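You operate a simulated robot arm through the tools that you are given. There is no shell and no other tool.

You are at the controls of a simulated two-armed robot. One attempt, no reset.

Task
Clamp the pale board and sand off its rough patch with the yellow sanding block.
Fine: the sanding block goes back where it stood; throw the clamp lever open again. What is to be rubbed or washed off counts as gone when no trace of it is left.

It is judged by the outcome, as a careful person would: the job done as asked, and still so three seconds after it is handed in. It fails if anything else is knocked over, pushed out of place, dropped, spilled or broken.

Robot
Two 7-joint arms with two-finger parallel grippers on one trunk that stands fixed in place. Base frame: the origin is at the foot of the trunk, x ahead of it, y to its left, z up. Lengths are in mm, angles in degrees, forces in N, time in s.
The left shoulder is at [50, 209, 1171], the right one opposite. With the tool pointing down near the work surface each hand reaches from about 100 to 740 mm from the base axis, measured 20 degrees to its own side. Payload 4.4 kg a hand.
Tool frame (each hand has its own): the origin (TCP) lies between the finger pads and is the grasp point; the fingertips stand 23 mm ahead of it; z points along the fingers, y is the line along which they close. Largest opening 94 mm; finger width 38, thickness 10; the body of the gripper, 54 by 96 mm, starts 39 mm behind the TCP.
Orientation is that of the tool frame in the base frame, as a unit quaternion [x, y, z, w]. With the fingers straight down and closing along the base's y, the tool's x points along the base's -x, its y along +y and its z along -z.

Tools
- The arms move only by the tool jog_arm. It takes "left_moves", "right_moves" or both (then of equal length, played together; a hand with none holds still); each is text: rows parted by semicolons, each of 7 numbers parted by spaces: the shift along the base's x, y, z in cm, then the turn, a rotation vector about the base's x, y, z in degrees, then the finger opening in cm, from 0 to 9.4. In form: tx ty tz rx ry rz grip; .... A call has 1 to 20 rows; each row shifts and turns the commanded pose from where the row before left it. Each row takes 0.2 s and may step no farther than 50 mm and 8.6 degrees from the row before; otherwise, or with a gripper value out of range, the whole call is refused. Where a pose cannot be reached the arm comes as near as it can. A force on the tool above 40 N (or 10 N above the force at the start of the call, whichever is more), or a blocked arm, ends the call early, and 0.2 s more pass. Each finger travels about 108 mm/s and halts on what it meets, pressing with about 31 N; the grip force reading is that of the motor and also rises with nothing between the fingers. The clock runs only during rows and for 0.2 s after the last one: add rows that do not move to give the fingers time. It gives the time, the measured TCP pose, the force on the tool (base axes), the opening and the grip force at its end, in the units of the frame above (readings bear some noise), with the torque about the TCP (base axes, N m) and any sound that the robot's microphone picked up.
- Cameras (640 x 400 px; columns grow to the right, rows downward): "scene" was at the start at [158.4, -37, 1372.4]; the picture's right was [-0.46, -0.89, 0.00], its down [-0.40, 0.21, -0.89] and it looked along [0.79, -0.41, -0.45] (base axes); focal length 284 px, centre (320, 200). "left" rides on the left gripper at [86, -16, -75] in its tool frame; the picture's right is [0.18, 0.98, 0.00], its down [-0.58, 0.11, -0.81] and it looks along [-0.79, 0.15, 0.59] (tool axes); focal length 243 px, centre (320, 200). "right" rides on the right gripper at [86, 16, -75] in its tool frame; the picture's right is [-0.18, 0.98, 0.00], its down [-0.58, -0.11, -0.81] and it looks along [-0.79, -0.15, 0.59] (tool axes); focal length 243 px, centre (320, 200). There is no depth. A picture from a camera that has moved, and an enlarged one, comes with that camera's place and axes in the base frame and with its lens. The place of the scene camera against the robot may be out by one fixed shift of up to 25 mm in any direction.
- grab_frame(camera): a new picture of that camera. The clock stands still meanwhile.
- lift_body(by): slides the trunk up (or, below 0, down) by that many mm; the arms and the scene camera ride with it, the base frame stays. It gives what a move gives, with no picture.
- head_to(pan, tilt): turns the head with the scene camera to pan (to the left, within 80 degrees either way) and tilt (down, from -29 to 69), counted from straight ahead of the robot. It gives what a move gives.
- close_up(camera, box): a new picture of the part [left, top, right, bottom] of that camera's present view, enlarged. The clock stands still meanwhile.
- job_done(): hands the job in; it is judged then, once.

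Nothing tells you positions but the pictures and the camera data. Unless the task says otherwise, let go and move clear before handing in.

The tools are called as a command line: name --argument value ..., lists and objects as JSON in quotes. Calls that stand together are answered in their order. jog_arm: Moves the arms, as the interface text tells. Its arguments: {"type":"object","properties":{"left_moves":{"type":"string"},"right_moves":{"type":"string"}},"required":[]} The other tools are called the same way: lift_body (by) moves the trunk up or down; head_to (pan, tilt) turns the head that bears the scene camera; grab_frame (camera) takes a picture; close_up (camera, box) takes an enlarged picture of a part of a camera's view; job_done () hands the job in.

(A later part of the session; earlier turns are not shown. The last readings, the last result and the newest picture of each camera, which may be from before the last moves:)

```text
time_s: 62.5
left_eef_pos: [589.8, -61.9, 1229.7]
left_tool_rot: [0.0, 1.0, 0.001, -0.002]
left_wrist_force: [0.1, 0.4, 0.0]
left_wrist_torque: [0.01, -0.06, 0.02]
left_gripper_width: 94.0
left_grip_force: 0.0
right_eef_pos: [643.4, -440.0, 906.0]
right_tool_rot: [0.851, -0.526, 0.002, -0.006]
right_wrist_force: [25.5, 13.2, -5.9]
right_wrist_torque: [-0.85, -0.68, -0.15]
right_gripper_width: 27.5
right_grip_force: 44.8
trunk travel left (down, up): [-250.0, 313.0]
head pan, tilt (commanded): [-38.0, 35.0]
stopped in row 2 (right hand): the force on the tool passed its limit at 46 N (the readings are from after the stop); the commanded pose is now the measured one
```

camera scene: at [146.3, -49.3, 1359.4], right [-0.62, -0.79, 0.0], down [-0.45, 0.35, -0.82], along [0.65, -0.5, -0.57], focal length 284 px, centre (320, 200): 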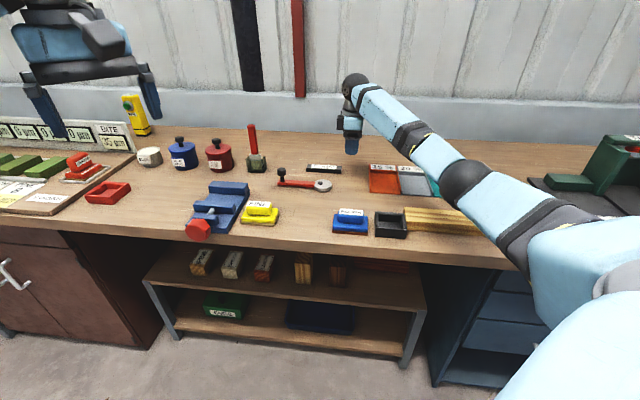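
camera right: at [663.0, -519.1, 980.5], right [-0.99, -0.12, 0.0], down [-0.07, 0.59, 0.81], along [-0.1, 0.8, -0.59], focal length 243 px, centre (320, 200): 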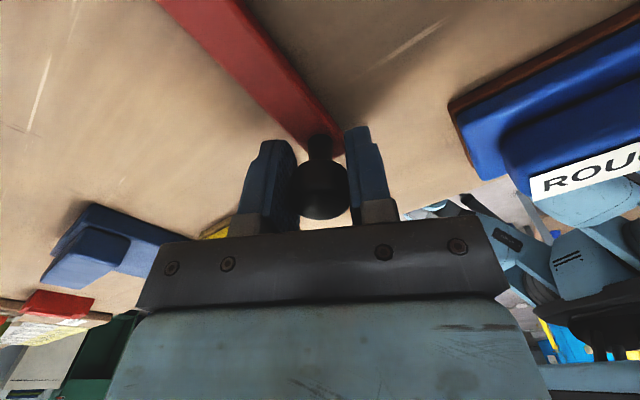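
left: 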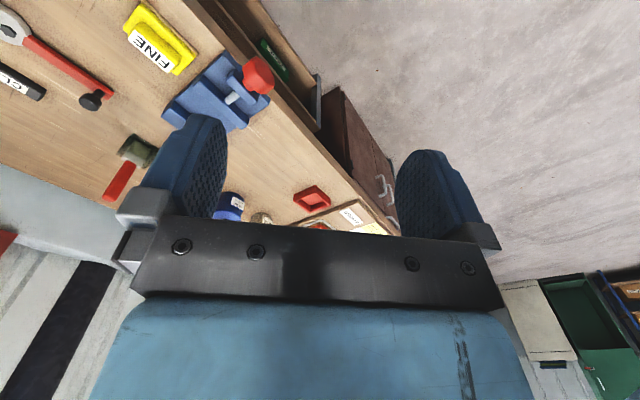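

The cam has tightened with firm resistance at about 94° of throw. I'll open the fingers slightly, rise off the knob, and inspect the clamp.

jog_arm --right_moves "0 0 0 0 0 0 3.2; 0 0 0 0 0 0 4.2; 0 0 0 0 0 0 4.8; 0 0 1.5 0 0 0 4.8; 0 0 2.5 0 0 0 4.8; 0 0 4 0 0 0 4.8; 0 0 4 0 0 0 4.8; 0 0 0 0 0 0 4.8"

grab_frame --camera "scene"

close_up --camera "scene" --box '[220, 90, 420, 230]'

```text
time_s: 64.3
left_eef_pos: [587.2, -62.9, 1230.5]
left_tool_rot: [-0.001, 1.0, 0.0, -0.001]
left_wrist_force: [0.3, -0.9, -0.4]
left_wrist_torque: [0.02, 0.05, 0.0]
left_gripper_width: 94.0
left_grip_force: 0.0
right_eef_pos: [641.2, -441.8, 1028.0]
right_tool_rot: [0.85, -0.527, 0.002, -0.004]
right_wrist_force: [0.5, -0.3, 0.1]
right_wrist_torque: [0.03, -0.01, -0.03]
right_gripper_width: 48.1
right_grip_force: 0.1
trunk travel left (down, up): [-250.0, 313.0]
head pan, tilt (commanded): [-38.0, 35.0]
```

```text
taken
camera scene: at [146.7, -49.8, 1359.3], right [-0.62, -0.79, 0.0], down [-0.45, 0.35, -0.82], along [0.65, -0.5, -0.57], focal length 284 px, centre (320, 200)
```

scene: 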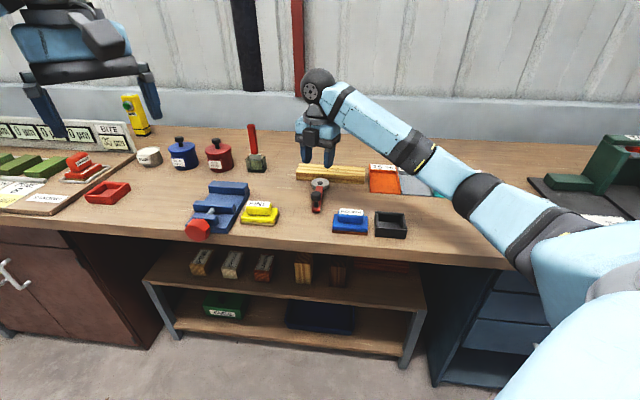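

```text
2.86 times, centred on (320, 160) of scene
camera zoom: at [146.7, -49.8, 1359.3], right [-0.62, -0.79, 0.0], down [-0.45, 0.35, -0.82], along [0.65, -0.5, -0.57], focal length 813 px, centre (320, 314)
```

zoom: 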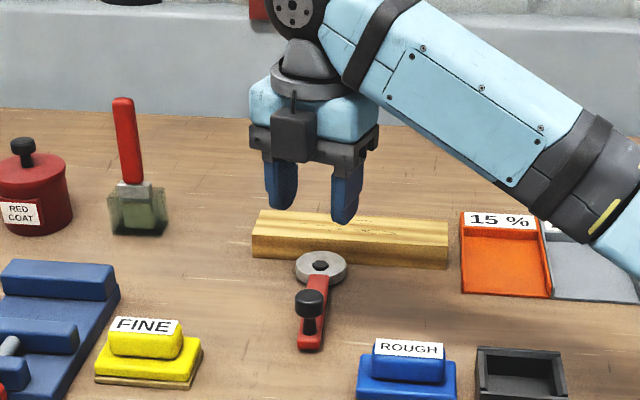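

The lever now points toward the robot and the cam seems to bear on the board. I'll zoom in to confirm.

close_up --camera "scene" --box '[280, 155, 380, 220]'

```text
6.15 times, centred on (330, 188) of scene
camera zoom: at [146.7, -49.8, 1359.3], right [-0.62, -0.79, 0.0], down [-0.45, 0.35, -0.82], along [0.65, -0.5, -0.57], focal length 1750 px, centre (258, 277)
```

zoom: 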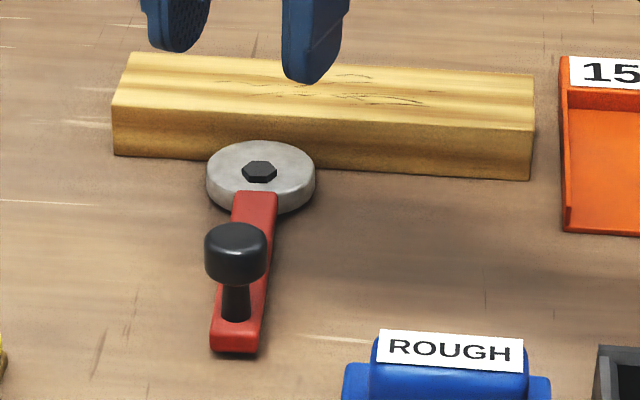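

The cam is pressed against the board, so it is clamped. Next I'll turn the hand back square to the bench and look at the yellow FINE block to measure it.

jog_arm --right_moves "-0.1 0.7 0 0 0 -7.95 6; -0.1 0.7 0 0 0 -7.95 8; -0.1 0.7 0 0 0 -7.95 9.4; -0.1 0.7 0 0 0 -7.95 9.4; -0.1 0.7 0 0 0 -7.95 9.4; -0.1 0.7 0 0 0 -7.95 9.4; -0.1 0.7 0 0 0 -7.95 9.4; -0.1 0.7 0 0 0 -7.95 9.4; -0.2 0.6 0 0 0 -7.95 9.4; 0 0 0 0 0 0 9.4; 0 0 0 0 0 0 9.4"

grab_frame --camera "right"

```text
time_s: 66.7
left_eef_pos: [587.4, -62.2, 1230.1]
left_tool_rot: [0.0, 1.0, 0.0, 0.0]
left_wrist_force: [0.0, 0.5, 0.3]
left_wrist_torque: [-0.06, 0.0, -0.01]
left_gripper_width: 94.1
left_grip_force: 0.0
right_eef_pos: [630.4, -379.3, 1027.7]
right_tool_rot: [-0.381, 0.924, -0.005, 0.002]
right_wrist_force: [-0.4, -0.9, -0.1]
right_wrist_torque: [0.0, -0.01, -0.02]
right_gripper_width: 93.9
right_grip_force: 0.1
trunk travel left (down, up): [-250.0, 313.0]
head pan, tilt (commanded): [-38.0, 35.0]
```

```text
taken
camera right: at [558.4, -429.3, 1101.8], right [-0.56, 0.83, -0.01], down [0.48, 0.34, 0.81], along [0.67, 0.45, -0.59], focal length 243 px, centre (320, 200)
```

right: 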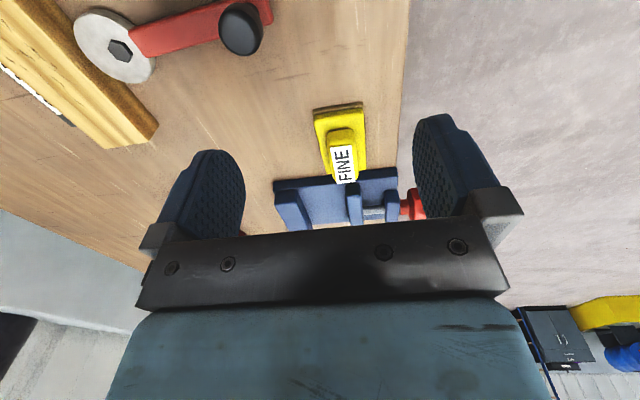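

The block is clearly visible. I'll fix the small hand tilt, move a bit closer, and zoom in on it.

jog_arm --right_moves "1.4 1.4 -1 0.44 0.42 0 9.4; 1.4 1.4 -1 0 0 0 9.4; 0 0 -1 0 0 0 9.4; 0 0 0 0 0 0 9.4; 0 0 0 0 0 0 9.4"

grab_frame --camera "right"

close_up --camera "right" --box '[260, 70, 420, 230]'

```text
time_s: 67.9
left_eef_pos: [587.0, -61.4, 1231.0]
left_tool_rot: [0.0, 1.0, 0.0, 0.0]
left_wrist_force: [0.1, -0.1, -0.2]
left_wrist_torque: [-0.04, 0.02, 0.01]
left_gripper_width: 94.0
left_grip_force: 0.0
right_eef_pos: [659.3, -350.8, 997.2]
right_tool_rot: [-0.381, 0.924, 0.0, -0.001]
right_wrist_force: [-0.6, 0.4, 0.9]
right_wrist_torque: [0.01, -0.04, 0.01]
right_gripper_width: 94.2
right_grip_force: 0.1
trunk travel left (down, up): [-250.0, 313.0]
head pan, tilt (commanded): [-38.0, 35.0]
```

```text
taken
camera right: at [587.0, -401.8, 1071.5], right [-0.56, 0.83, 0.0], down [0.49, 0.33, 0.81], along [0.67, 0.45, -0.59], focal length 243 px, centre (320, 200)
```

right: 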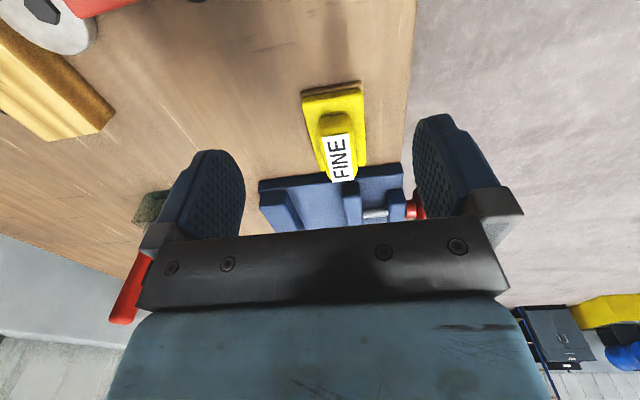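

```text
2.50 times, centred on (340, 150) of right
camera zoom: at [587.0, -401.8, 1071.5], right [-0.56, 0.83, 0.0], down [0.49, 0.33, 0.81], along [0.67, 0.45, -0.59], focal length 606 px, centre (270, 325)
```

zoom: 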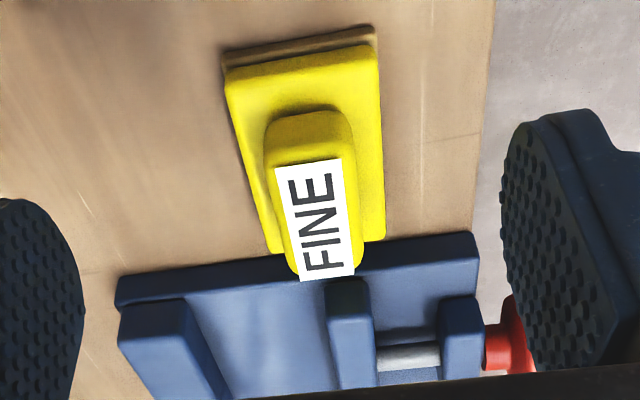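

The FINE block sits square to the bench, centred near (707, -297), with its handle top at about z=910. I'll move over it and check alignment before going down.

jog_arm --right_moves "2.4 2.67 -1 0 0 0 8; 2.37 2.67 -1 0 0 0 6.5; 0 0 -1.5 0 0 0 6; 0 0 0 0 0 0 6; 0 0 0 0 0 0 6"

grab_frame --camera "right"

close_up --camera "scene" --box '[180, 120, 360, 240]'

```text
time_s: 69.1
left_eef_pos: [586.7, -63.4, 1230.6]
left_tool_rot: [-0.001, 1.0, 0.0, 0.0]
left_wrist_force: [0.7, -0.7, 0.5]
left_wrist_torque: [-0.02, 0.02, 0.02]
left_gripper_width: 93.7
left_grip_force: 0.0
right_eef_pos: [707.4, -298.2, 962.6]
right_tool_rot: [-0.381, 0.925, 0.001, 0.0]
right_wrist_force: [-0.3, 0.4, 0.0]
right_wrist_torque: [0.0, 0.01, 0.0]
right_gripper_width: 60.0
right_grip_force: 0.0
trunk travel left (down, up): [-250.0, 313.0]
head pan, tilt (commanded): [-38.0, 35.0]
```

```text
taken
camera right: at [635.0, -348.5, 1036.8], right [-0.56, 0.83, 0.0], down [0.49, 0.33, 0.81], along [0.67, 0.45, -0.59], focal length 243 px, centre (320, 200)
```

right: 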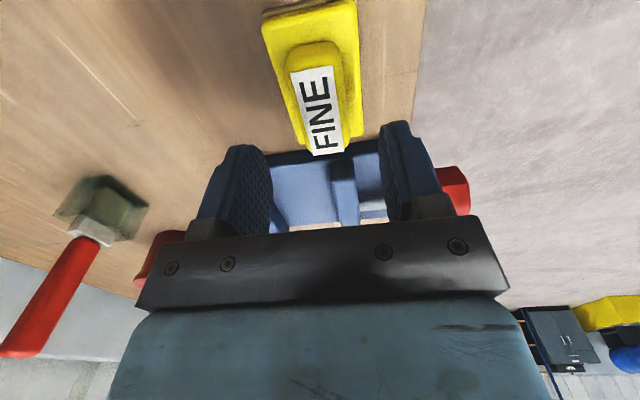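

```text
3.33 times, centred on (270, 180) of scene
camera zoom: at [146.2, -49.6, 1359.4], right [-0.62, -0.79, 0.0], down [-0.45, 0.35, -0.82], along [0.65, -0.5, -0.57], focal length 948 px, centre (487, 267)
```

zoom: 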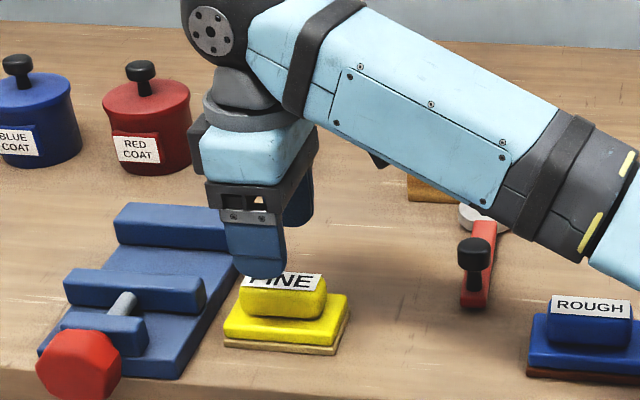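

The handle is centred between the fingers. I'll descend and grip it.

jog_arm --right_moves "0 0 -2 0 0 0 6; 0 0 -2 0 0 0 6; 0 0 -1 0 0 0 6; 0 0 -0.6 0 0 0 6; 0 0 0 0 0 0 4; 0 0 0 0 0 0 2; 0 0 0 0 0 0 1; 0 0 0 0 0 0 1"

grab_frame --camera "right"

close_up --camera "scene" --box '[180, 120, 360, 240]'

```text
time_s: 70.9
left_eef_pos: [587.6, -62.6, 1230.3]
left_tool_rot: [0.0, 1.0, 0.001, 0.0]
left_wrist_force: [1.0, 0.0, 0.3]
left_wrist_torque: [-0.01, 0.01, 0.04]
left_gripper_width: 93.8
left_grip_force: 0.0
right_eef_pos: [707.8, -298.3, 906.2]
right_tool_rot: [-0.381, 0.924, 0.001, 0.0]
right_wrist_force: [1.0, -0.5, 0.3]
right_wrist_torque: [0.0, -0.05, 0.0]
right_gripper_width: 31.5
right_grip_force: 31.0
trunk travel left (down, up): [-250.0, 313.0]
head pan, tilt (commanded): [-38.0, 35.0]
```

```text
taken
camera right: at [635.3, -348.7, 980.8], right [-0.56, 0.83, 0.0], down [0.49, 0.33, 0.81], along [0.67, 0.45, -0.59], focal length 243 px, centre (320, 200)
```

right: 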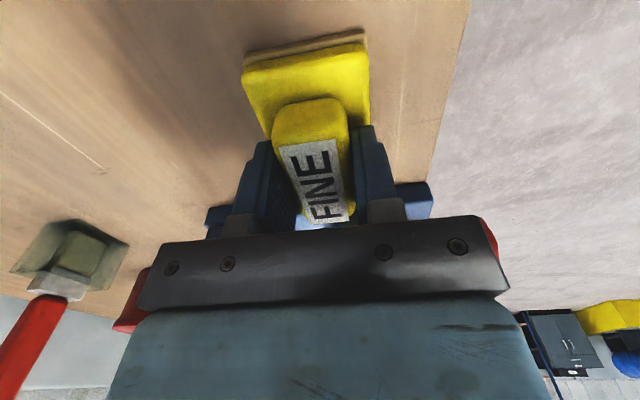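

```text
3.33 times, centred on (270, 180) of scene
camera zoom: at [146.2, -49.4, 1359.4], right [-0.62, -0.79, 0.0], down [-0.45, 0.35, -0.82], along [0.65, -0.5, -0.57], focal length 948 px, centre (487, 267)
```

zoom: 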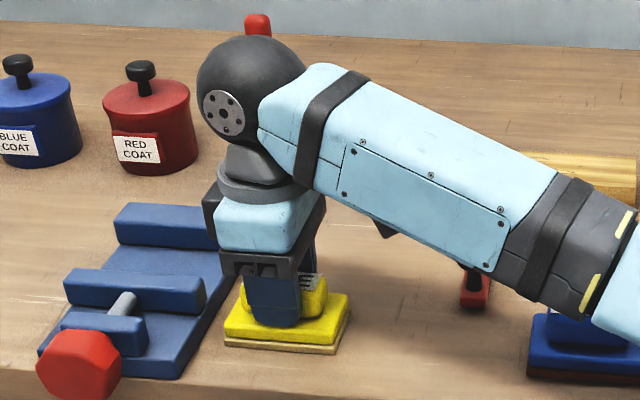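

The handle is gripped at 31.5 mm; this resting pose (707.8, -298.3, 906.2) is where the block must return. I'll lift it gently and carry it over the clamped board.

jog_arm --right_moves "0 0 0.3 0 0 0 1; 0 0 0.5 0 0 0 1; 0 0 0.8 0 0 0 1; 0 0 1.2 0 0 0 1; 0 0 1.5 0 0 0 1; 0 0 1.5 0 0 0 1; 0 0 1.2 0 0 0 1; 0 0 0.9 0 0 0 1; 0 0 0 0 0 0 1"

grab_frame --camera "right"

```text
time_s: 72.9
left_eef_pos: [587.7, -62.7, 1230.3]
left_tool_rot: [-0.001, 1.0, 0.0, -0.001]
left_wrist_force: [-0.8, -0.2, -0.1]
left_wrist_torque: [0.02, 0.0, 0.0]
left_gripper_width: 94.1
left_grip_force: 0.1
right_eef_pos: [707.6, -298.2, 985.1]
right_tool_rot: [-0.38, 0.925, 0.001, 0.0]
right_wrist_force: [-0.5, -0.3, -1.2]
right_wrist_torque: [0.0, 0.0, -0.02]
right_gripper_width: 31.7
right_grip_force: 30.8
trunk travel left (down, up): [-250.0, 313.0]
head pan, tilt (commanded): [-38.0, 35.0]
```

```text
taken
camera right: at [635.2, -348.4, 1060.0], right [-0.56, 0.83, 0.0], down [0.49, 0.33, 0.81], along [0.67, 0.45, -0.59], focal length 243 px, centre (320, 200)
```

right: 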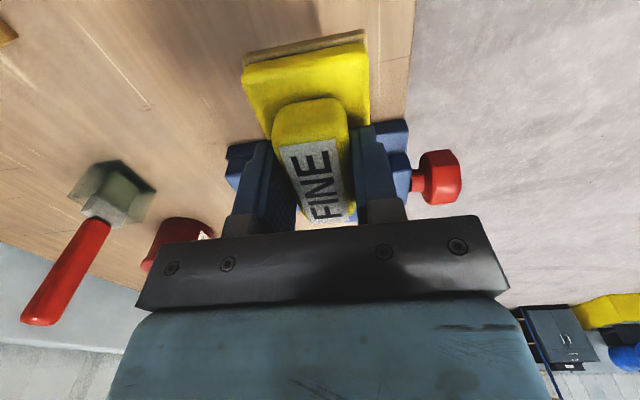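

The block is held firmly. I'll carry it over the board at this height.

jog_arm --right_moves "0.27 -1.44 0 0 0 0 1; 0.534 -2.875 0 0 0 0 1; 0.534 -2.875 0 0 0 0 1; 0.534 -2.875 0 0 0 0 1; 0.534 -2.875 0 0 0 0 1; 0.534 -2.875 0 0 0 0 1; 0.534 -2.875 0 0 0 0 1; 0.534 -2.875 0 0 0 0 1; 0.534 -2.875 0 0 0 0 1; 0.534 -2.875 0 0 0 0 1; 0.27 -1.44 0 0 0 0 1; 0 0 0 0 0 0 1; 0 0 0 0 0 0 1"

grab_frame --camera "right"

close_up --camera "scene" --box '[240, 100, 420, 220]'

```text
time_s: 75.7
left_eef_pos: [587.0, -63.5, 1230.2]
left_tool_rot: [-0.001, 1.0, 0.0, -0.001]
left_wrist_force: [0.5, -1.0, 0.4]
left_wrist_torque: [-0.01, 0.02, 0.01]
left_gripper_width: 94.2
left_grip_force: 0.0
right_eef_pos: [761.0, -587.0, 985.7]
right_tool_rot: [-0.381, 0.924, 0.0, 0.001]
right_wrist_force: [0.4, 0.1, -1.0]
right_wrist_torque: [-0.01, 0.02, 0.04]
right_gripper_width: 31.5
right_grip_force: 30.4
trunk travel left (down, up): [-250.0, 313.0]
head pan, tilt (commanded): [-38.0, 35.0]
```

```text
taken
camera right: at [688.4, -636.9, 1060.6], right [-0.56, 0.83, 0.0], down [0.49, 0.33, 0.81], along [0.67, 0.45, -0.59], focal length 243 px, centre (320, 200)
```

right: 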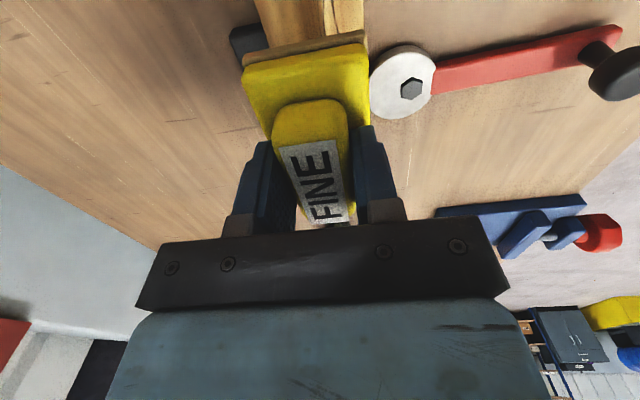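

```text
3.33 times, centred on (330, 160) of scene
camera zoom: at [146.4, -49.5, 1359.4], right [-0.62, -0.79, 0.0], down [-0.45, 0.35, -0.82], along [0.65, -0.5, -0.57], focal length 948 px, centre (287, 333)
```

zoom: 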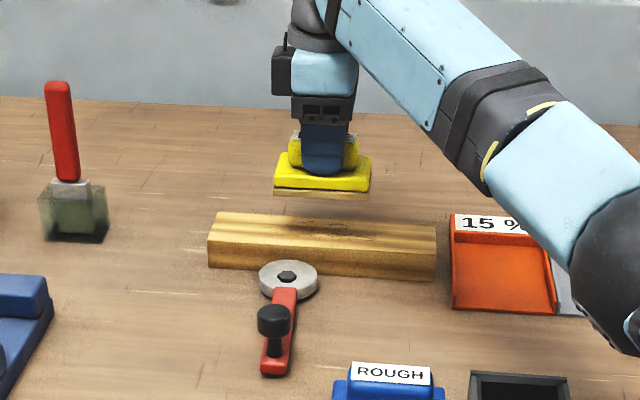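

The block hovers over the board's rough patch. I'll descend until it touches the board and read the force.

jog_arm --right_moves "0 0 -2 0 0 0 1; 0 0 -1.5 0 0 0 1; 0 0 -0.8 0 0 0 1; 0 0 -0.4 0 0 0 1; 0 0 -0.2 0 0 0 1; 0 0 -0.2 0 0 0 1; 0 0 -0.2 0 0 0 1; 0 0 0 0 0 0 1"

grab_frame --camera "right"

close_up --camera "scene" --box '[270, 120, 390, 210]'

```text
time_s: 77.5
left_eef_pos: [583.2, -60.7, 1232.6]
left_tool_rot: [-0.001, 1.0, -0.001, 0.001]
left_wrist_force: [0.0, 0.0, 0.5]
left_wrist_torque: [0.0, 0.01, -0.01]
left_gripper_width: 94.1
left_grip_force: 0.0
right_eef_pos: [759.7, -586.5, 936.4]
right_tool_rot: [-0.381, 0.925, -0.002, 0.003]
right_wrist_force: [7.2, -6.7, 24.8]
right_wrist_torque: [0.07, -0.13, -0.05]
right_gripper_width: 31.6
right_grip_force: 31.2
trunk travel left (down, up): [-250.0, 313.0]
head pan, tilt (commanded): [-38.0, 35.0]
```

```text
taken
camera right: at [686.4, -635.9, 1011.2], right [-0.56, 0.83, 0.0], down [0.48, 0.33, 0.81], along [0.67, 0.45, -0.59], focal length 243 px, centre (320, 200)
```

right: 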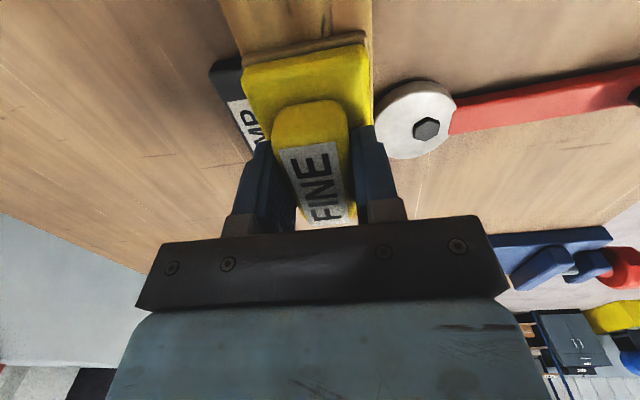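

```text
4.44 times, centred on (330, 165) of scene
camera zoom: at [143.7, -47.7, 1360.1], right [-0.62, -0.79, 0.0], down [-0.45, 0.35, -0.82], along [0.65, -0.51, -0.57], focal length 1264 px, centre (276, 356)
```

zoom: 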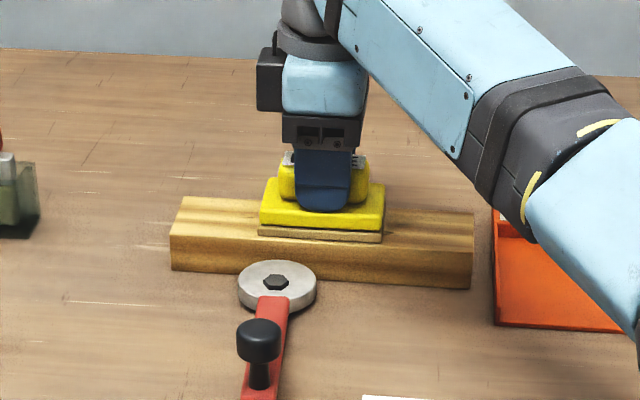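

The sole is flat on the board pressing about 25 N. I'll ease it slightly and make the first strokes along the board's length.

jog_arm --right_moves "0 0 0.15 0 0 0 1; -1.06 -1.06 0 0 0 0 1; -1.06 -1.06 0 0 0 0 1; -1.06 -1.06 0 0 0 0 1; 1.06 1.06 0 0 0 0 1; 1.06 1.06 0 0 0 0 1; 1.06 1.06 0 0 0 0 1; 1.06 1.06 0 0 0 0 1; 1.06 1.06 0 0 0 0 1; 1.06 1.06 0 0 0 0 1; -1.06 -1.06 0 0 0 0 1; -1.06 -1.06 0 0 0 0 1; -1.06 -1.06 0 0 0 0 1; -1.06 -1.06 0 0 0 0 1; -1.06 -1.06 0 0 0 0 1; -1.06 -1.06 0 0 0 0 1; 1.06 1.06 0 0 0 0 1; 1.06 1.06 0 0 0 0 1; 1.06 1.06 0 0 0 0 1"

grab_frame --camera "right"

close_up --camera "scene" --box '[270, 120, 390, 210]'

```text
time_s: 81.5
left_eef_pos: [584.4, -61.6, 1230.7]
left_tool_rot: [0.0, 1.0, 0.0, 0.001]
left_wrist_force: [0.0, -0.7, 0.9]
left_wrist_torque: [-0.01, -0.01, 0.02]
left_gripper_width: 94.1
left_grip_force: 0.0
right_eef_pos: [758.1, -585.7, 936.5]
right_tool_rot: [-0.381, 0.925, -0.001, 0.001]
right_wrist_force: [-5.5, -2.9, 16.2]
right_wrist_torque: [-0.08, 0.3, 0.03]
right_gripper_width: 31.4
right_grip_force: 30.9
trunk travel left (down, up): [-250.0, 313.0]
head pan, tilt (commanded): [-38.0, 35.0]
```

```text
taken
camera right: at [685.9, -636.0, 1011.4], right [-0.56, 0.83, 0.0], down [0.49, 0.33, 0.81], along [0.67, 0.45, -0.59], focal length 243 px, centre (320, 200)
```

right: 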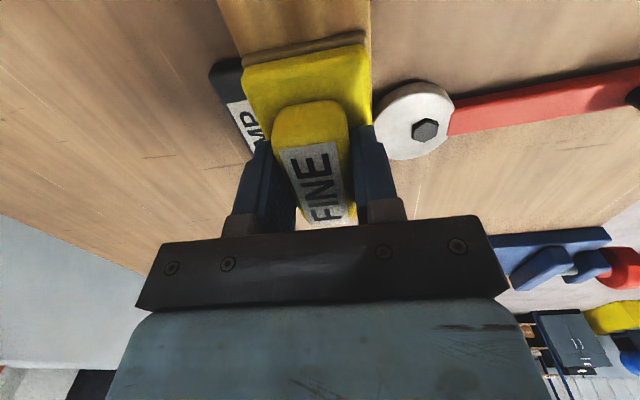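

```text
4.44 times, centred on (330, 165) of scene
camera zoom: at [143.6, -47.6, 1359.9], right [-0.62, -0.79, 0.0], down [-0.45, 0.35, -0.82], along [0.65, -0.51, -0.57], focal length 1264 px, centre (276, 356)
```

zoom: 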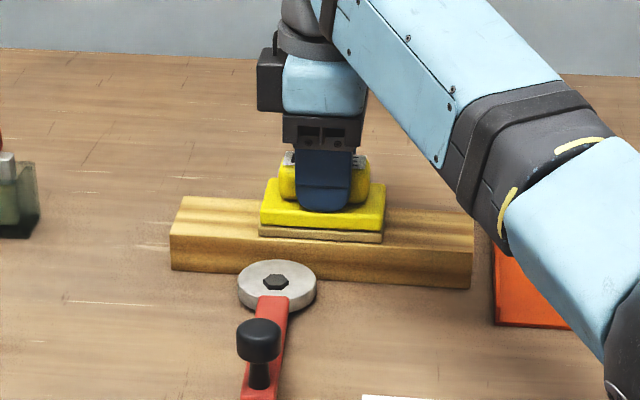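

The board holds still and the grip is unchanged. I'll make more strokes on a lane slightly toward the near side.

jog_arm --right_moves "-1.48 -0.64 0 0 0 0 1; -1.06 -1.06 0 0 0 0 1; -1.06 -1.06 0 0 0 0 1; 1.06 1.06 0 0 0 0 1; 1.06 1.06 0 0 0 0 1; 1.06 1.06 0 0 0 0 1; 1.06 1.06 0 0 0 0 1; 1.06 1.06 0 0 0 0 1; 1.06 1.06 0 0 0 0 1; -1.06 -1.06 0 0 0 0 1; -1.06 -1.06 0 0 0 0 1; -1.06 -1.06 0 0 0 0 1; -1.06 -1.06 0 0 0 0 1; -1.06 -1.06 0 0 0 0 1; -1.06 -1.06 0 0 0 0 1; 1.06 1.06 0 0 0 0 1; 1.06 1.06 0 0 0 0 1; 1.06 1.06 0 0 0 0 1"

jog_arm --right_moves "-0.21 -1.91 0 0 0 0 1; -1.06 -1.06 0 0 0 0 1; -1.06 -1.06 0 0 0 0 1; 1.06 1.06 0 0 0 0 1; 1.06 1.06 0 0 0 0 1; 1.06 1.06 0 0 0 0 1; 1.06 1.06 0 0 0 0 1; 1.06 1.06 0 0 0 0 1; 1.06 1.06 0 0 0 0 1; -1.06 -1.06 0 0 0 0 1; -1.06 -1.06 0 0 0 0 1; -1.06 -1.06 0 0 0 0 1; -1.06 -1.06 0 0 0 0 1; -1.06 -1.06 0 0 0 0 1; -1.06 -1.06 0 0 0 0 1; 1.06 1.06 0 0 0 0 1; 1.06 1.06 0 0 0 0 1; 1.06 1.06 0 0 0 0 1"

```text
time_s: 85.3
left_eef_pos: [583.6, -61.2, 1233.2]
left_tool_rot: [-0.001, 1.0, -0.001, 0.0]
left_wrist_force: [-0.2, 0.1, -0.2]
left_wrist_torque: [0.01, 0.05, 0.0]
left_gripper_width: 94.1
left_grip_force: 0.0
right_eef_pos: [753.7, -582.0, 936.0]
right_tool_rot: [-0.381, 0.925, -0.002, 0.0]
right_wrist_force: [-3.8, -5.0, 19.1]
right_wrist_torque: [-0.12, 0.28, 0.05]
right_gripper_width: 31.4
right_grip_force: 30.9
trunk travel left (down, up): [-250.0, 313.0]
head pan, tilt (commanded): [-38.0, 35.0]
```

```text
time_s: 89.1
left_eef_pos: [584.4, -61.1, 1232.0]
left_tool_rot: [-0.001, 1.0, -0.001, 0.001]
left_wrist_force: [0.4, -0.1, -0.5]
left_wrist_torque: [-0.05, 0.02, 0.0]
left_gripper_width: 94.2
left_grip_force: 0.1
right_eef_pos: [762.6, -590.5, 937.4]
right_tool_rot: [-0.381, 0.925, -0.002, 0.002]
right_wrist_force: [-5.5, -4.3, 21.2]
right_wrist_torque: [-0.11, 0.49, 0.0]
right_gripper_width: 31.6
right_grip_force: 30.4
trunk travel left (down, up): [-250.0, 313.0]
head pan, tilt (commanded): [-38.0, 35.0]
```

Two lanes more are done. I'll lift the block and look at the board's surface.

jog_arm --right_moves "0 0 1 0 0 0 1; 0 0 2 0 0 0 1; 0 0 3 0 0 0 1; 0 0 3 0 0 0 1; 0 0 3 0 0 0 1; 0 0 0 0 0 0 1; 0 0 0 0 0 0 1"

close_up --camera "scene" --box '[280, 145, 380, 210]'

close_up --camera "scene" --box '[295, 155, 375, 190]'

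```text
time_s: 90.7
left_eef_pos: [586.7, -62.8, 1229.6]
left_tool_rot: [-0.001, 1.0, 0.0, 0.0]
left_wrist_force: [-0.1, 2.4, 0.1]
left_wrist_torque: [-0.02, 0.02, 0.02]
left_gripper_width: 94.1
left_grip_force: 0.1
right_eef_pos: [764.8, -589.1, 1054.5]
right_tool_rot: [-0.381, 0.924, 0.001, 0.0]
right_wrist_force: [-0.9, 0.6, -0.8]
right_wrist_torque: [-0.01, 0.01, 0.0]
right_gripper_width: 31.7
right_grip_force: 30.6
trunk travel left (down, up): [-250.0, 313.0]
head pan, tilt (commanded): [-38.0, 35.0]
```

```text
6.15 times, centred on (330, 178) of scene
camera zoom: at [146.1, -49.3, 1359.5], right [-0.62, -0.79, 0.0], down [-0.45, 0.35, -0.82], along [0.65, -0.5, -0.57], focal length 1750 px, centre (258, 338)
```

zoom: 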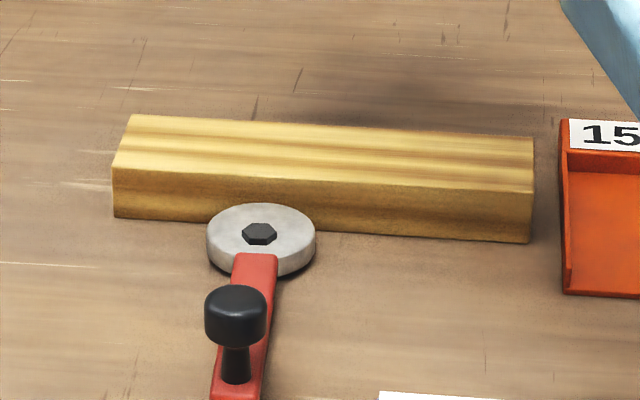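

```text
8.00 times, centred on (335, 172) of scene
camera zoom: at [146.1, -49.3, 1359.5], right [-0.62, -0.79, 0.0], down [-0.45, 0.35, -0.82], along [0.65, -0.5, -0.57], focal length 2275 px, centre (200, 420)
```

zoom: 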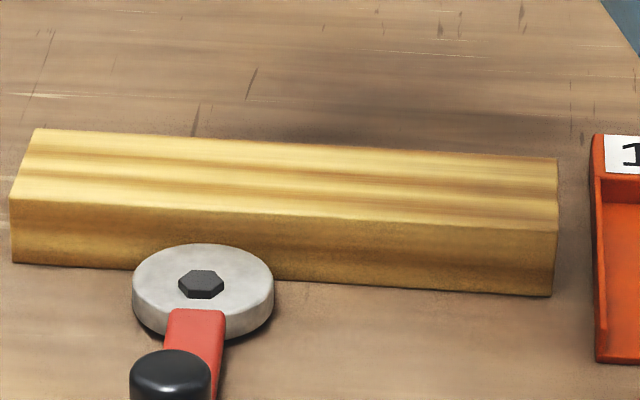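

No marks are visible from the head camera. I'll shift the hand toward the robot so its own camera can view the board's top at close range.

jog_arm --right_moves "-2.83 2.83 0 0 0 0 1; -2.83 2.83 0 0 0 0 1; -2.83 2.83 0 0 0 0 1; -2.83 2.83 0 0 0 0 1; -2.83 2.83 0 0 0 0 1; 0 0 0 0 0 0 1; 0 0 0 0 0 0 1"

grab_frame --camera "right"

close_up --camera "right" --box '[60, 0, 240, 170]'

```text
time_s: 92.3
left_eef_pos: [586.8, -63.1, 1231.7]
left_tool_rot: [0.0, 1.0, 0.0, 0.0]
left_wrist_force: [0.5, 0.0, -0.3]
left_wrist_torque: [0.03, 0.0, -0.01]
left_gripper_width: 94.0
left_grip_force: 0.0
right_eef_pos: [622.0, -448.6, 1054.1]
right_tool_rot: [-0.381, 0.925, 0.001, -0.001]
right_wrist_force: [-0.2, -0.4, -1.2]
right_wrist_torque: [-0.02, 0.0, -0.03]
right_gripper_width: 31.1
right_grip_force: 30.6
trunk travel left (down, up): [-250.0, 313.0]
head pan, tilt (commanded): [-38.0, 35.0]
```

```text
taken
camera right: at [549.8, -499.3, 1128.2], right [-0.56, 0.83, 0.0], down [0.49, 0.33, 0.81], along [0.67, 0.45, -0.59], focal length 243 px, centre (320, 200)
```

right: 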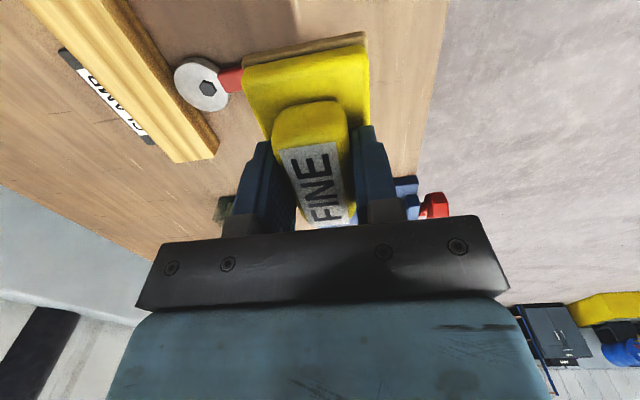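

```text
2.35 times, centred on (150, 85) of right
camera zoom: at [549.8, -499.3, 1128.2], right [-0.56, 0.83, 0.0], down [0.49, 0.33, 0.81], along [0.67, 0.45, -0.59], focal length 571 px, centre (720, 471)
```

zoom: 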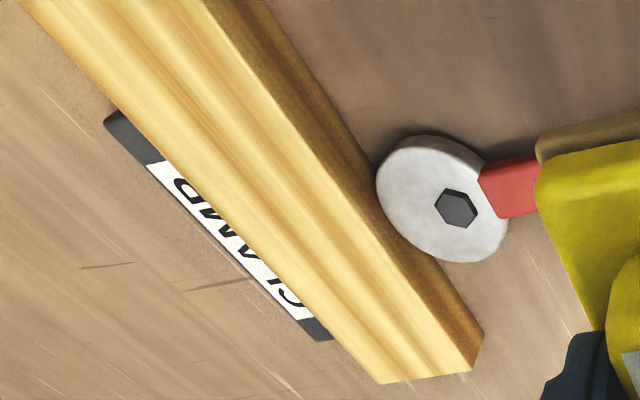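

The visible part looks clean. I'll zoom in more and shift a bit right to see the board's other end too.

jog_arm --right_moves "-2.5 -2.5 0 0 0 0 1; -2.5 -2.5 0 0 0 0 1; -2.5 -2.5 0 0 0 0 1; 0 0 0 0 0 0 1; 0 0 0 0 0 0 1"

close_up --camera "right" --box '[60, 0, 240, 112]'

close_up --camera "right" --box '[100, 60, 240, 148]'

```text
time_s: 93.5
left_eef_pos: [586.9, -62.8, 1230.0]
left_tool_rot: [-0.001, 1.0, 0.0, 0.0]
left_wrist_force: [-0.5, 0.9, -0.4]
left_wrist_torque: [-0.01, -0.01, -0.01]
left_gripper_width: 94.1
left_grip_force: 0.0
right_eef_pos: [548.0, -525.0, 1053.3]
right_tool_rot: [-0.381, 0.924, 0.002, 0.001]
right_wrist_force: [-0.6, -0.1, -0.8]
right_wrist_torque: [-0.03, 0.0, 0.0]
right_gripper_width: 31.7
right_grip_force: 30.7
trunk travel left (down, up): [-250.0, 313.0]
head pan, tilt (commanded): [-38.0, 35.0]
```

```text
3.56 times, centred on (150, 56) of right
camera zoom: at [475.7, -574.6, 1128.4], right [-0.56, 0.83, 0.0], down [0.49, 0.33, 0.81], along [0.67, 0.45, -0.59], focal length 863 px, centre (924, 712)
```

zoom: 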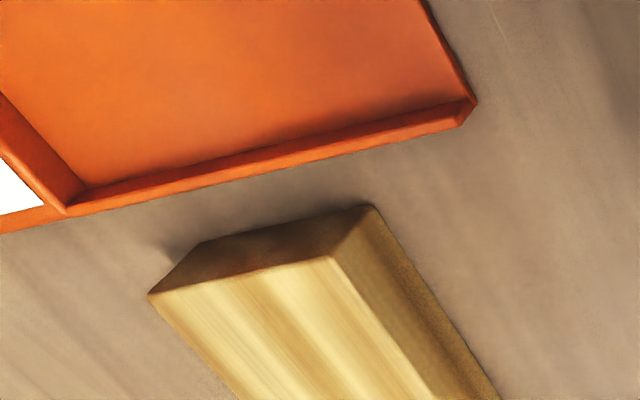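

```text
4.55 times, centred on (170, 104) of right
camera zoom: at [475.7, -574.6, 1128.4], right [-0.56, 0.83, 0.0], down [0.49, 0.33, 0.81], along [0.67, 0.45, -0.59], focal length 1103 px, centre (1002, 636)
```

zoom: 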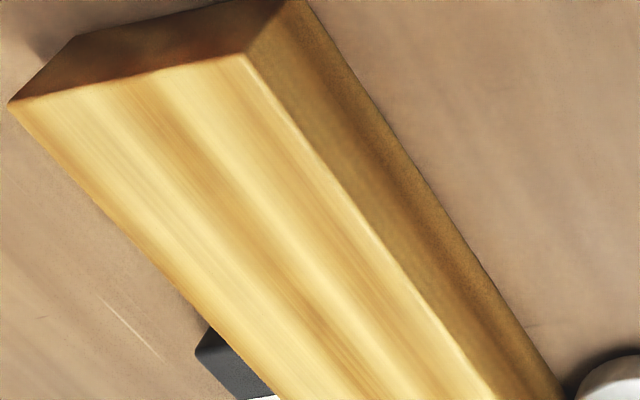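

The board's whole top looks clean. For safety against faint remains I'll make one more set of wider strokes before putting the block back.

jog_arm --right_moves "3.55 -1.03 0 0 0 0 1; 3.55 -1.03 0 0 0 0 1; 3.55 -1.03 0 0 0 0 1; 3.55 -1.03 0 0 0 0 1; 3.55 -1.03 0 0 0 0 1; 3.55 -1.05 0 0 0 0 1; 0 0 0 0 0 0 1; 0 0 -3 0 0 0 1; 0 0 -3 0 0 0 1; 0 0 -3 0 0 0 1; 0 0 -1.8 0 0 0 1; 0 0 -0.6 0 0 0 1; 0 0 -0.3 0 0 0 1; 0 0 -0.3 0 0 0 1; 0 0 0 0 0 0 1"

```text
time_s: 96.7
left_eef_pos: [585.0, -61.7, 1231.1]
left_tool_rot: [-0.001, 1.0, 0.0, 0.0]
left_wrist_force: [0.3, -0.8, 0.0]
left_wrist_torque: [0.01, 0.0, -0.01]
left_gripper_width: 94.1
left_grip_force: 0.0
right_eef_pos: [759.5, -586.4, 937.5]
right_tool_rot: [-0.381, 0.925, -0.001, 0.002]
right_wrist_force: [5.6, -4.8, 15.9]
right_wrist_torque: [-0.53, 0.47, 0.23]
right_gripper_width: 31.5
right_grip_force: 31.0
trunk travel left (down, up): [-250.0, 313.0]
head pan, tilt (commanded): [-38.0, 35.0]
```

Good contact at about 16 N. I'll make the wider strokes over two lanes.

jog_arm --right_moves "-1.69 -0.85 0 0 0 0 1; -1.27 -1.27 0 0 0 0 1; -1.27 -1.27 0 0 0 0 1; 1.27 1.27 0 0 0 0 1; 1.27 1.27 0 0 0 0 1; 1.27 1.27 0 0 0 0 1; 1.27 1.27 0 0 0 0 1; 1.27 1.27 0 0 0 0 1; 1.27 1.27 0 0 0 0 1; -1.27 -1.27 0 0 0 0 1; -1.27 -1.27 0 0 0 0 1; -1.27 -1.27 0 0 0 0 1; -1.27 -1.27 0 0 0 0 1; -1.27 -1.27 0 0 0 0 1; -1.27 -1.27 0 0 0 0 1; 1.27 1.27 0 0 0 0 1; 1.27 1.27 0 0 0 0 1; 1.27 1.27 0 0 0 0 1"

jog_arm --right_moves "-0.42 -2.12 0 0 0 0 1; -1.27 -1.27 0 0 0 0 1; -1.27 -1.27 0 0 0 0 1; 1.27 1.27 0 0 0 0 1; 1.27 1.27 0 0 0 0 1; 1.27 1.27 0 0 0 0 1; 1.27 1.27 0 0 0 0 1; 1.27 1.27 0 0 0 0 1; 1.27 1.27 0 0 0 0 1; -1.27 -1.27 0 0 0 0 1; -1.27 -1.27 0 0 0 0 1; -1.27 -1.27 0 0 0 0 1; -1.27 -1.27 0 0 0 0 1; -1.27 -1.27 0 0 0 0 1; -1.27 -1.27 0 0 0 0 1; 1.27 1.27 0 0 0 0 1; 1.27 1.27 0 0 0 0 1; 1.27 1.27 0 0 0 0 1"

```text
time_s: 100.5
left_eef_pos: [583.9, -60.8, 1231.9]
left_tool_rot: [-0.001, 1.0, -0.001, 0.001]
left_wrist_force: [0.2, -0.7, 0.2]
left_wrist_torque: [0.03, 0.0, 0.0]
left_gripper_width: 94.0
left_grip_force: 0.0
right_eef_pos: [753.2, -582.3, 937.2]
right_tool_rot: [-0.382, 0.924, -0.001, 0.001]
right_wrist_force: [-5.3, -5.2, 21.6]
right_wrist_torque: [-0.2, 0.42, 0.02]
right_gripper_width: 31.5
right_grip_force: 31.4
trunk travel left (down, up): [-250.0, 313.0]
head pan, tilt (commanded): [-38.0, 35.0]
```

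```text
time_s: 104.3
left_eef_pos: [584.8, -61.0, 1232.6]
left_tool_rot: [-0.001, 1.0, -0.001, 0.001]
left_wrist_force: [0.0, 0.3, -0.3]
left_wrist_torque: [-0.02, -0.01, 0.01]
left_gripper_width: 93.7
left_grip_force: 0.1
right_eef_pos: [762.6, -590.2, 936.6]
right_tool_rot: [-0.381, 0.925, -0.001, 0.001]
right_wrist_force: [-5.5, -4.4, 19.6]
right_wrist_torque: [-0.08, 0.33, 0.03]
right_gripper_width: 31.5
right_grip_force: 30.5
trunk travel left (down, up): [-250.0, 313.0]
head pan, tilt (commanded): [-38.0, 35.0]
```

Sanding is done. I'll lift the block and check the board once more before returning it.

jog_arm --right_moves "0 0 1 0 0 0 1; 0 0 2 0 0 0 1; 0 0 3 0 0 0 1; 0 0 0 0 0 0 1; 0 0 0 0 0 0 1"

close_up --camera "scene" --box '[280, 145, 380, 210]'

grab_frame --camera "right"

```text
time_s: 105.5
left_eef_pos: [586.5, -62.6, 1231.3]
left_tool_rot: [-0.001, 1.0, 0.0, -0.001]
left_wrist_force: [-0.1, -0.5, -0.9]
left_wrist_torque: [0.01, 0.01, -0.02]
left_gripper_width: 94.3
left_grip_force: 0.1
right_eef_pos: [765.1, -590.2, 993.5]
right_tool_rot: [-0.382, 0.924, 0.001, -0.001]
right_wrist_force: [0.6, -0.6, -0.7]
right_wrist_torque: [0.0, 0.0, 0.0]
right_gripper_width: 31.6
right_grip_force: 31.5
trunk travel left (down, up): [-250.0, 313.0]
head pan, tilt (commanded): [-38.0, 35.0]
```

```text
6.15 times, centred on (330, 178) of scene
camera zoom: at [146.3, -49.4, 1359.4], right [-0.62, -0.79, 0.0], down [-0.45, 0.35, -0.82], along [0.65, -0.5, -0.57], focal length 1750 px, centre (258, 338)
```

zoom: 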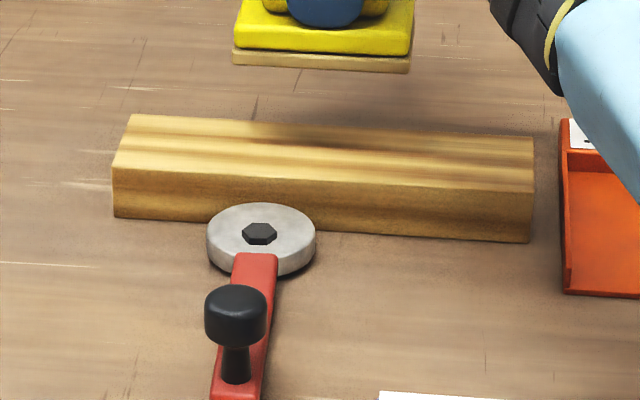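

```text
taken
camera right: at [692.9, -640.3, 1067.8], right [-0.56, 0.83, 0.0], down [0.49, 0.33, 0.81], along [0.67, 0.45, -0.59], focal length 243 px, centre (320, 200)
```

right: 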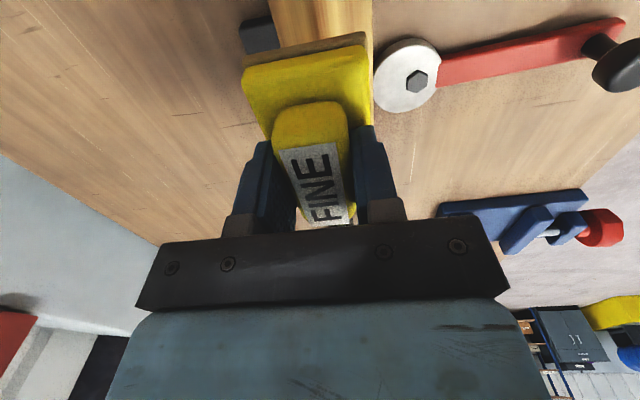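

The block hasn't shifted in the grip and the board is clean. I'll carry the block back above its original spot.

jog_arm --right_moves "-0.26 1.33 0 0 0 0 1; -0.522 2.655 0 0 0 0 1; -0.522 2.655 0 0 0 0 1; -0.522 2.655 0 0 0 0 1; -0.522 2.655 0 0 0 0 1; -0.522 2.655 0 0 0 0 1; -0.522 2.655 0 0 0 0 1; -0.522 2.655 0 0 0 0 1; -0.522 2.655 0 0 0 0 1; -0.522 2.655 0 0 0 0 1; -0.522 2.655 0 0 0 0 1; -0.26 1.32 0 0 0 0 1; 0 0 0 0 0 0 1; 0 0 0 0 0 0 1; 0 0 0 0 0 0 1"

jog_arm --right_moves "0 0 0 0 0 0 1"

grab_frame --camera "right"

close_up --camera "scene" --box '[180, 120, 360, 240]'

```text
time_s: 108.7
left_eef_pos: [586.4, -62.6, 1230.6]
left_tool_rot: [-0.001, 1.0, 0.0, -0.001]
left_wrist_force: [-0.4, 0.2, 0.4]
left_wrist_torque: [0.01, 0.01, 0.01]
left_gripper_width: 94.0
left_grip_force: 0.0
right_eef_pos: [707.6, -298.7, 994.3]
right_tool_rot: [-0.381, 0.924, 0.001, 0.0]
right_wrist_force: [0.4, -0.9, -1.1]
right_wrist_torque: [-0.01, 0.05, 0.04]
right_gripper_width: 31.8
right_grip_force: 30.7
trunk travel left (down, up): [-250.0, 313.0]
head pan, tilt (commanded): [-38.0, 35.0]
```

```text
time_s: 109.1
left_eef_pos: [586.4, -62.8, 1229.5]
left_tool_rot: [-0.001, 1.0, 0.0, 0.0]
left_wrist_force: [0.5, -0.1, 0.1]
left_wrist_torque: [0.03, 0.01, 0.0]
left_gripper_width: 93.9
left_grip_force: 0.1
right_eef_pos: [708.1, -298.7, 994.7]
right_tool_rot: [-0.381, 0.925, 0.001, 0.0]
right_wrist_force: [-0.2, 0.2, -1.9]
right_wrist_torque: [-0.03, 0.0, 0.02]
right_gripper_width: 32.0
right_grip_force: 31.0
trunk travel left (down, up): [-250.0, 313.0]
head pan, tilt (commanded): [-38.0, 35.0]
```

```text
taken
camera right: at [636.0, -349.2, 1068.3], right [-0.56, 0.83, 0.0], down [0.49, 0.33, 0.81], along [0.67, 0.45, -0.59], focal length 243 px, centre (320, 200)
```

right: 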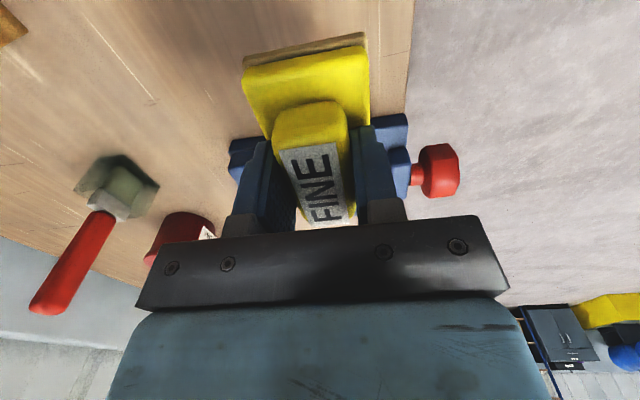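

```text
3.33 times, centred on (270, 180) of scene
camera zoom: at [146.3, -49.5, 1359.4], right [-0.62, -0.79, 0.0], down [-0.45, 0.35, -0.82], along [0.65, -0.5, -0.57], focal length 948 px, centre (487, 267)
```

zoom: 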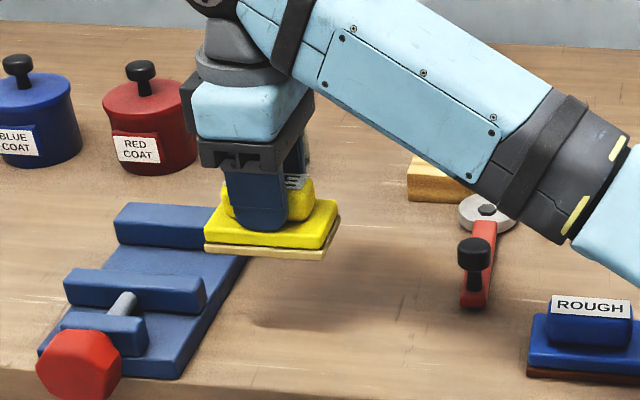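

I'm right above the original spot. I'll lower the block slowly to just above the bench.

jog_arm --right_moves "0 0.04 -2 0 0 0 1; 0 0 -2 0 0 0 1; 0 0 -2 0 0 0 1; 0 0 -1.2 0 0 0 1; 0 0 -0.8 0 0 0 1; 0 0 -0.5 0 0 0 1; 0 0 -0.15 0 0 0 1; 0 0 0 0 0 0 1"

grab_frame --camera "right"

close_up --camera "scene" --box '[180, 120, 360, 240]'

```text
time_s: 110.9
left_eef_pos: [586.9, -61.8, 1229.4]
left_tool_rot: [-0.001, 1.0, 0.0, -0.002]
left_wrist_force: [-0.7, 1.3, -0.2]
left_wrist_torque: [-0.02, -0.02, 0.03]
left_gripper_width: 94.1
left_grip_force: 0.0
right_eef_pos: [708.5, -297.7, 906.3]
right_tool_rot: [-0.382, 0.924, 0.002, -0.001]
right_wrist_force: [0.4, 0.1, -1.6]
right_wrist_torque: [-0.01, -0.02, 0.01]
right_gripper_width: 31.5
right_grip_force: 30.8
trunk travel left (down, up): [-250.0, 313.0]
head pan, tilt (commanded): [-38.0, 35.0]
```

```text
taken
camera right: at [636.0, -349.0, 981.6], right [-0.56, 0.83, 0.0], down [0.49, 0.33, 0.81], along [0.67, 0.45, -0.59], focal length 243 px, centre (320, 200)
```

right: 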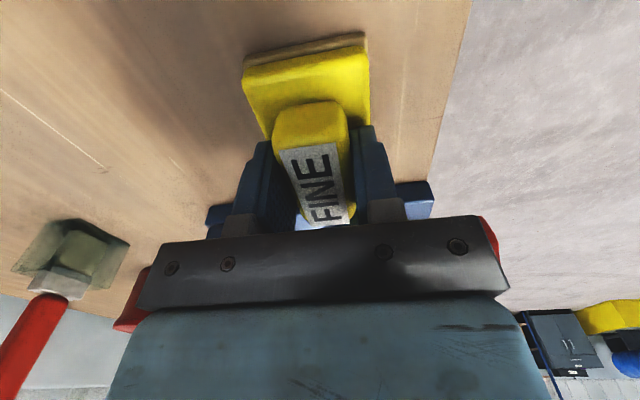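

```text
3.33 times, centred on (270, 180) of scene
camera zoom: at [146.3, -49.5, 1359.4], right [-0.62, -0.79, 0.0], down [-0.45, 0.35, -0.82], along [0.65, -0.5, -0.57], focal length 948 px, centre (487, 267)
```

zoom: 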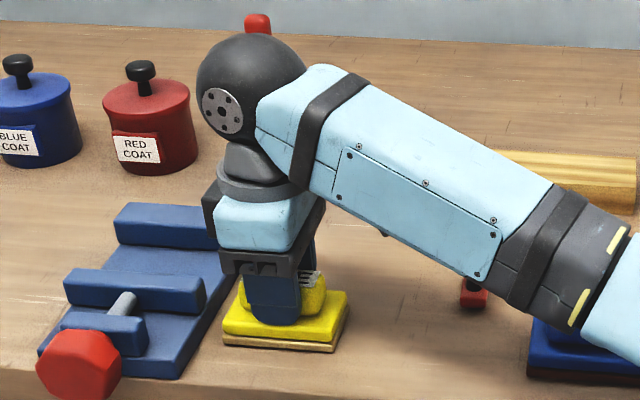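

The block is perhaps a millimetre above the bench. I'll lower a touch more until it bears lightly, then release.

jog_arm --right_moves "0 0 -0.1 0 0 0 1; 0 0 0 0 0 0 1"

jog_arm --right_moves "0 0 -0.07 0 0 0 1; 0 0 0 0 0 0 1"

close_up --camera "scene" --box '[180, 120, 360, 240]'

```text
time_s: 111.5
left_eef_pos: [586.7, -63.1, 1230.9]
left_tool_rot: [-0.001, 1.0, 0.0, -0.001]
left_wrist_force: [0.2, 0.4, 0.5]
left_wrist_torque: [-0.01, 0.01, -0.03]
left_gripper_width: 93.9
left_grip_force: 0.0
right_eef_pos: [708.3, -298.7, 906.1]
right_tool_rot: [-0.381, 0.925, 0.001, 0.0]
right_wrist_force: [-0.3, -0.2, -0.9]
right_wrist_torque: [0.02, -0.01, 0.02]
right_gripper_width: 31.3
right_grip_force: 30.9
trunk travel left (down, up): [-250.0, 313.0]
head pan, tilt (commanded): [-38.0, 35.0]
```

```text
time_s: 112.1
left_eef_pos: [587.3, -61.7, 1231.7]
left_tool_rot: [-0.001, 1.0, 0.0, -0.001]
left_wrist_force: [-0.4, -0.1, 0.4]
left_wrist_torque: [-0.02, 0.0, 0.01]
left_gripper_width: 93.9
left_grip_force: 0.1
right_eef_pos: [707.7, -299.0, 906.1]
right_tool_rot: [-0.38, 0.925, 0.001, 0.0]
right_wrist_force: [0.0, 0.2, -1.4]
right_wrist_torque: [-0.04, 0.0, 0.01]
right_gripper_width: 31.6
right_grip_force: 30.6
trunk travel left (down, up): [-250.0, 313.0]
head pan, tilt (commanded): [-38.0, 35.0]
```

```text
3.33 times, centred on (270, 180) of scene
camera zoom: at [146.3, -49.5, 1359.4], right [-0.62, -0.79, 0.0], down [-0.45, 0.35, -0.82], along [0.65, -0.5, -0.57], focal length 948 px, centre (487, 267)
```

zoom: 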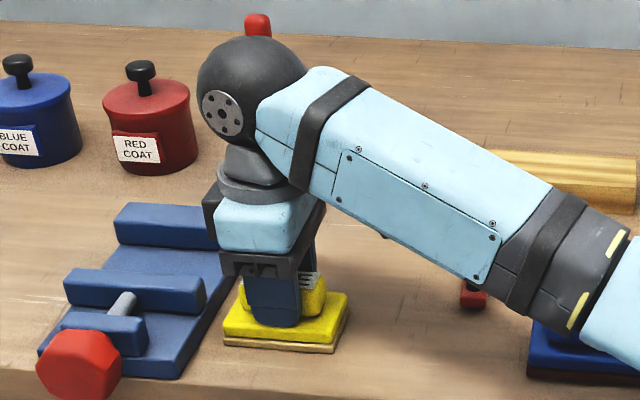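

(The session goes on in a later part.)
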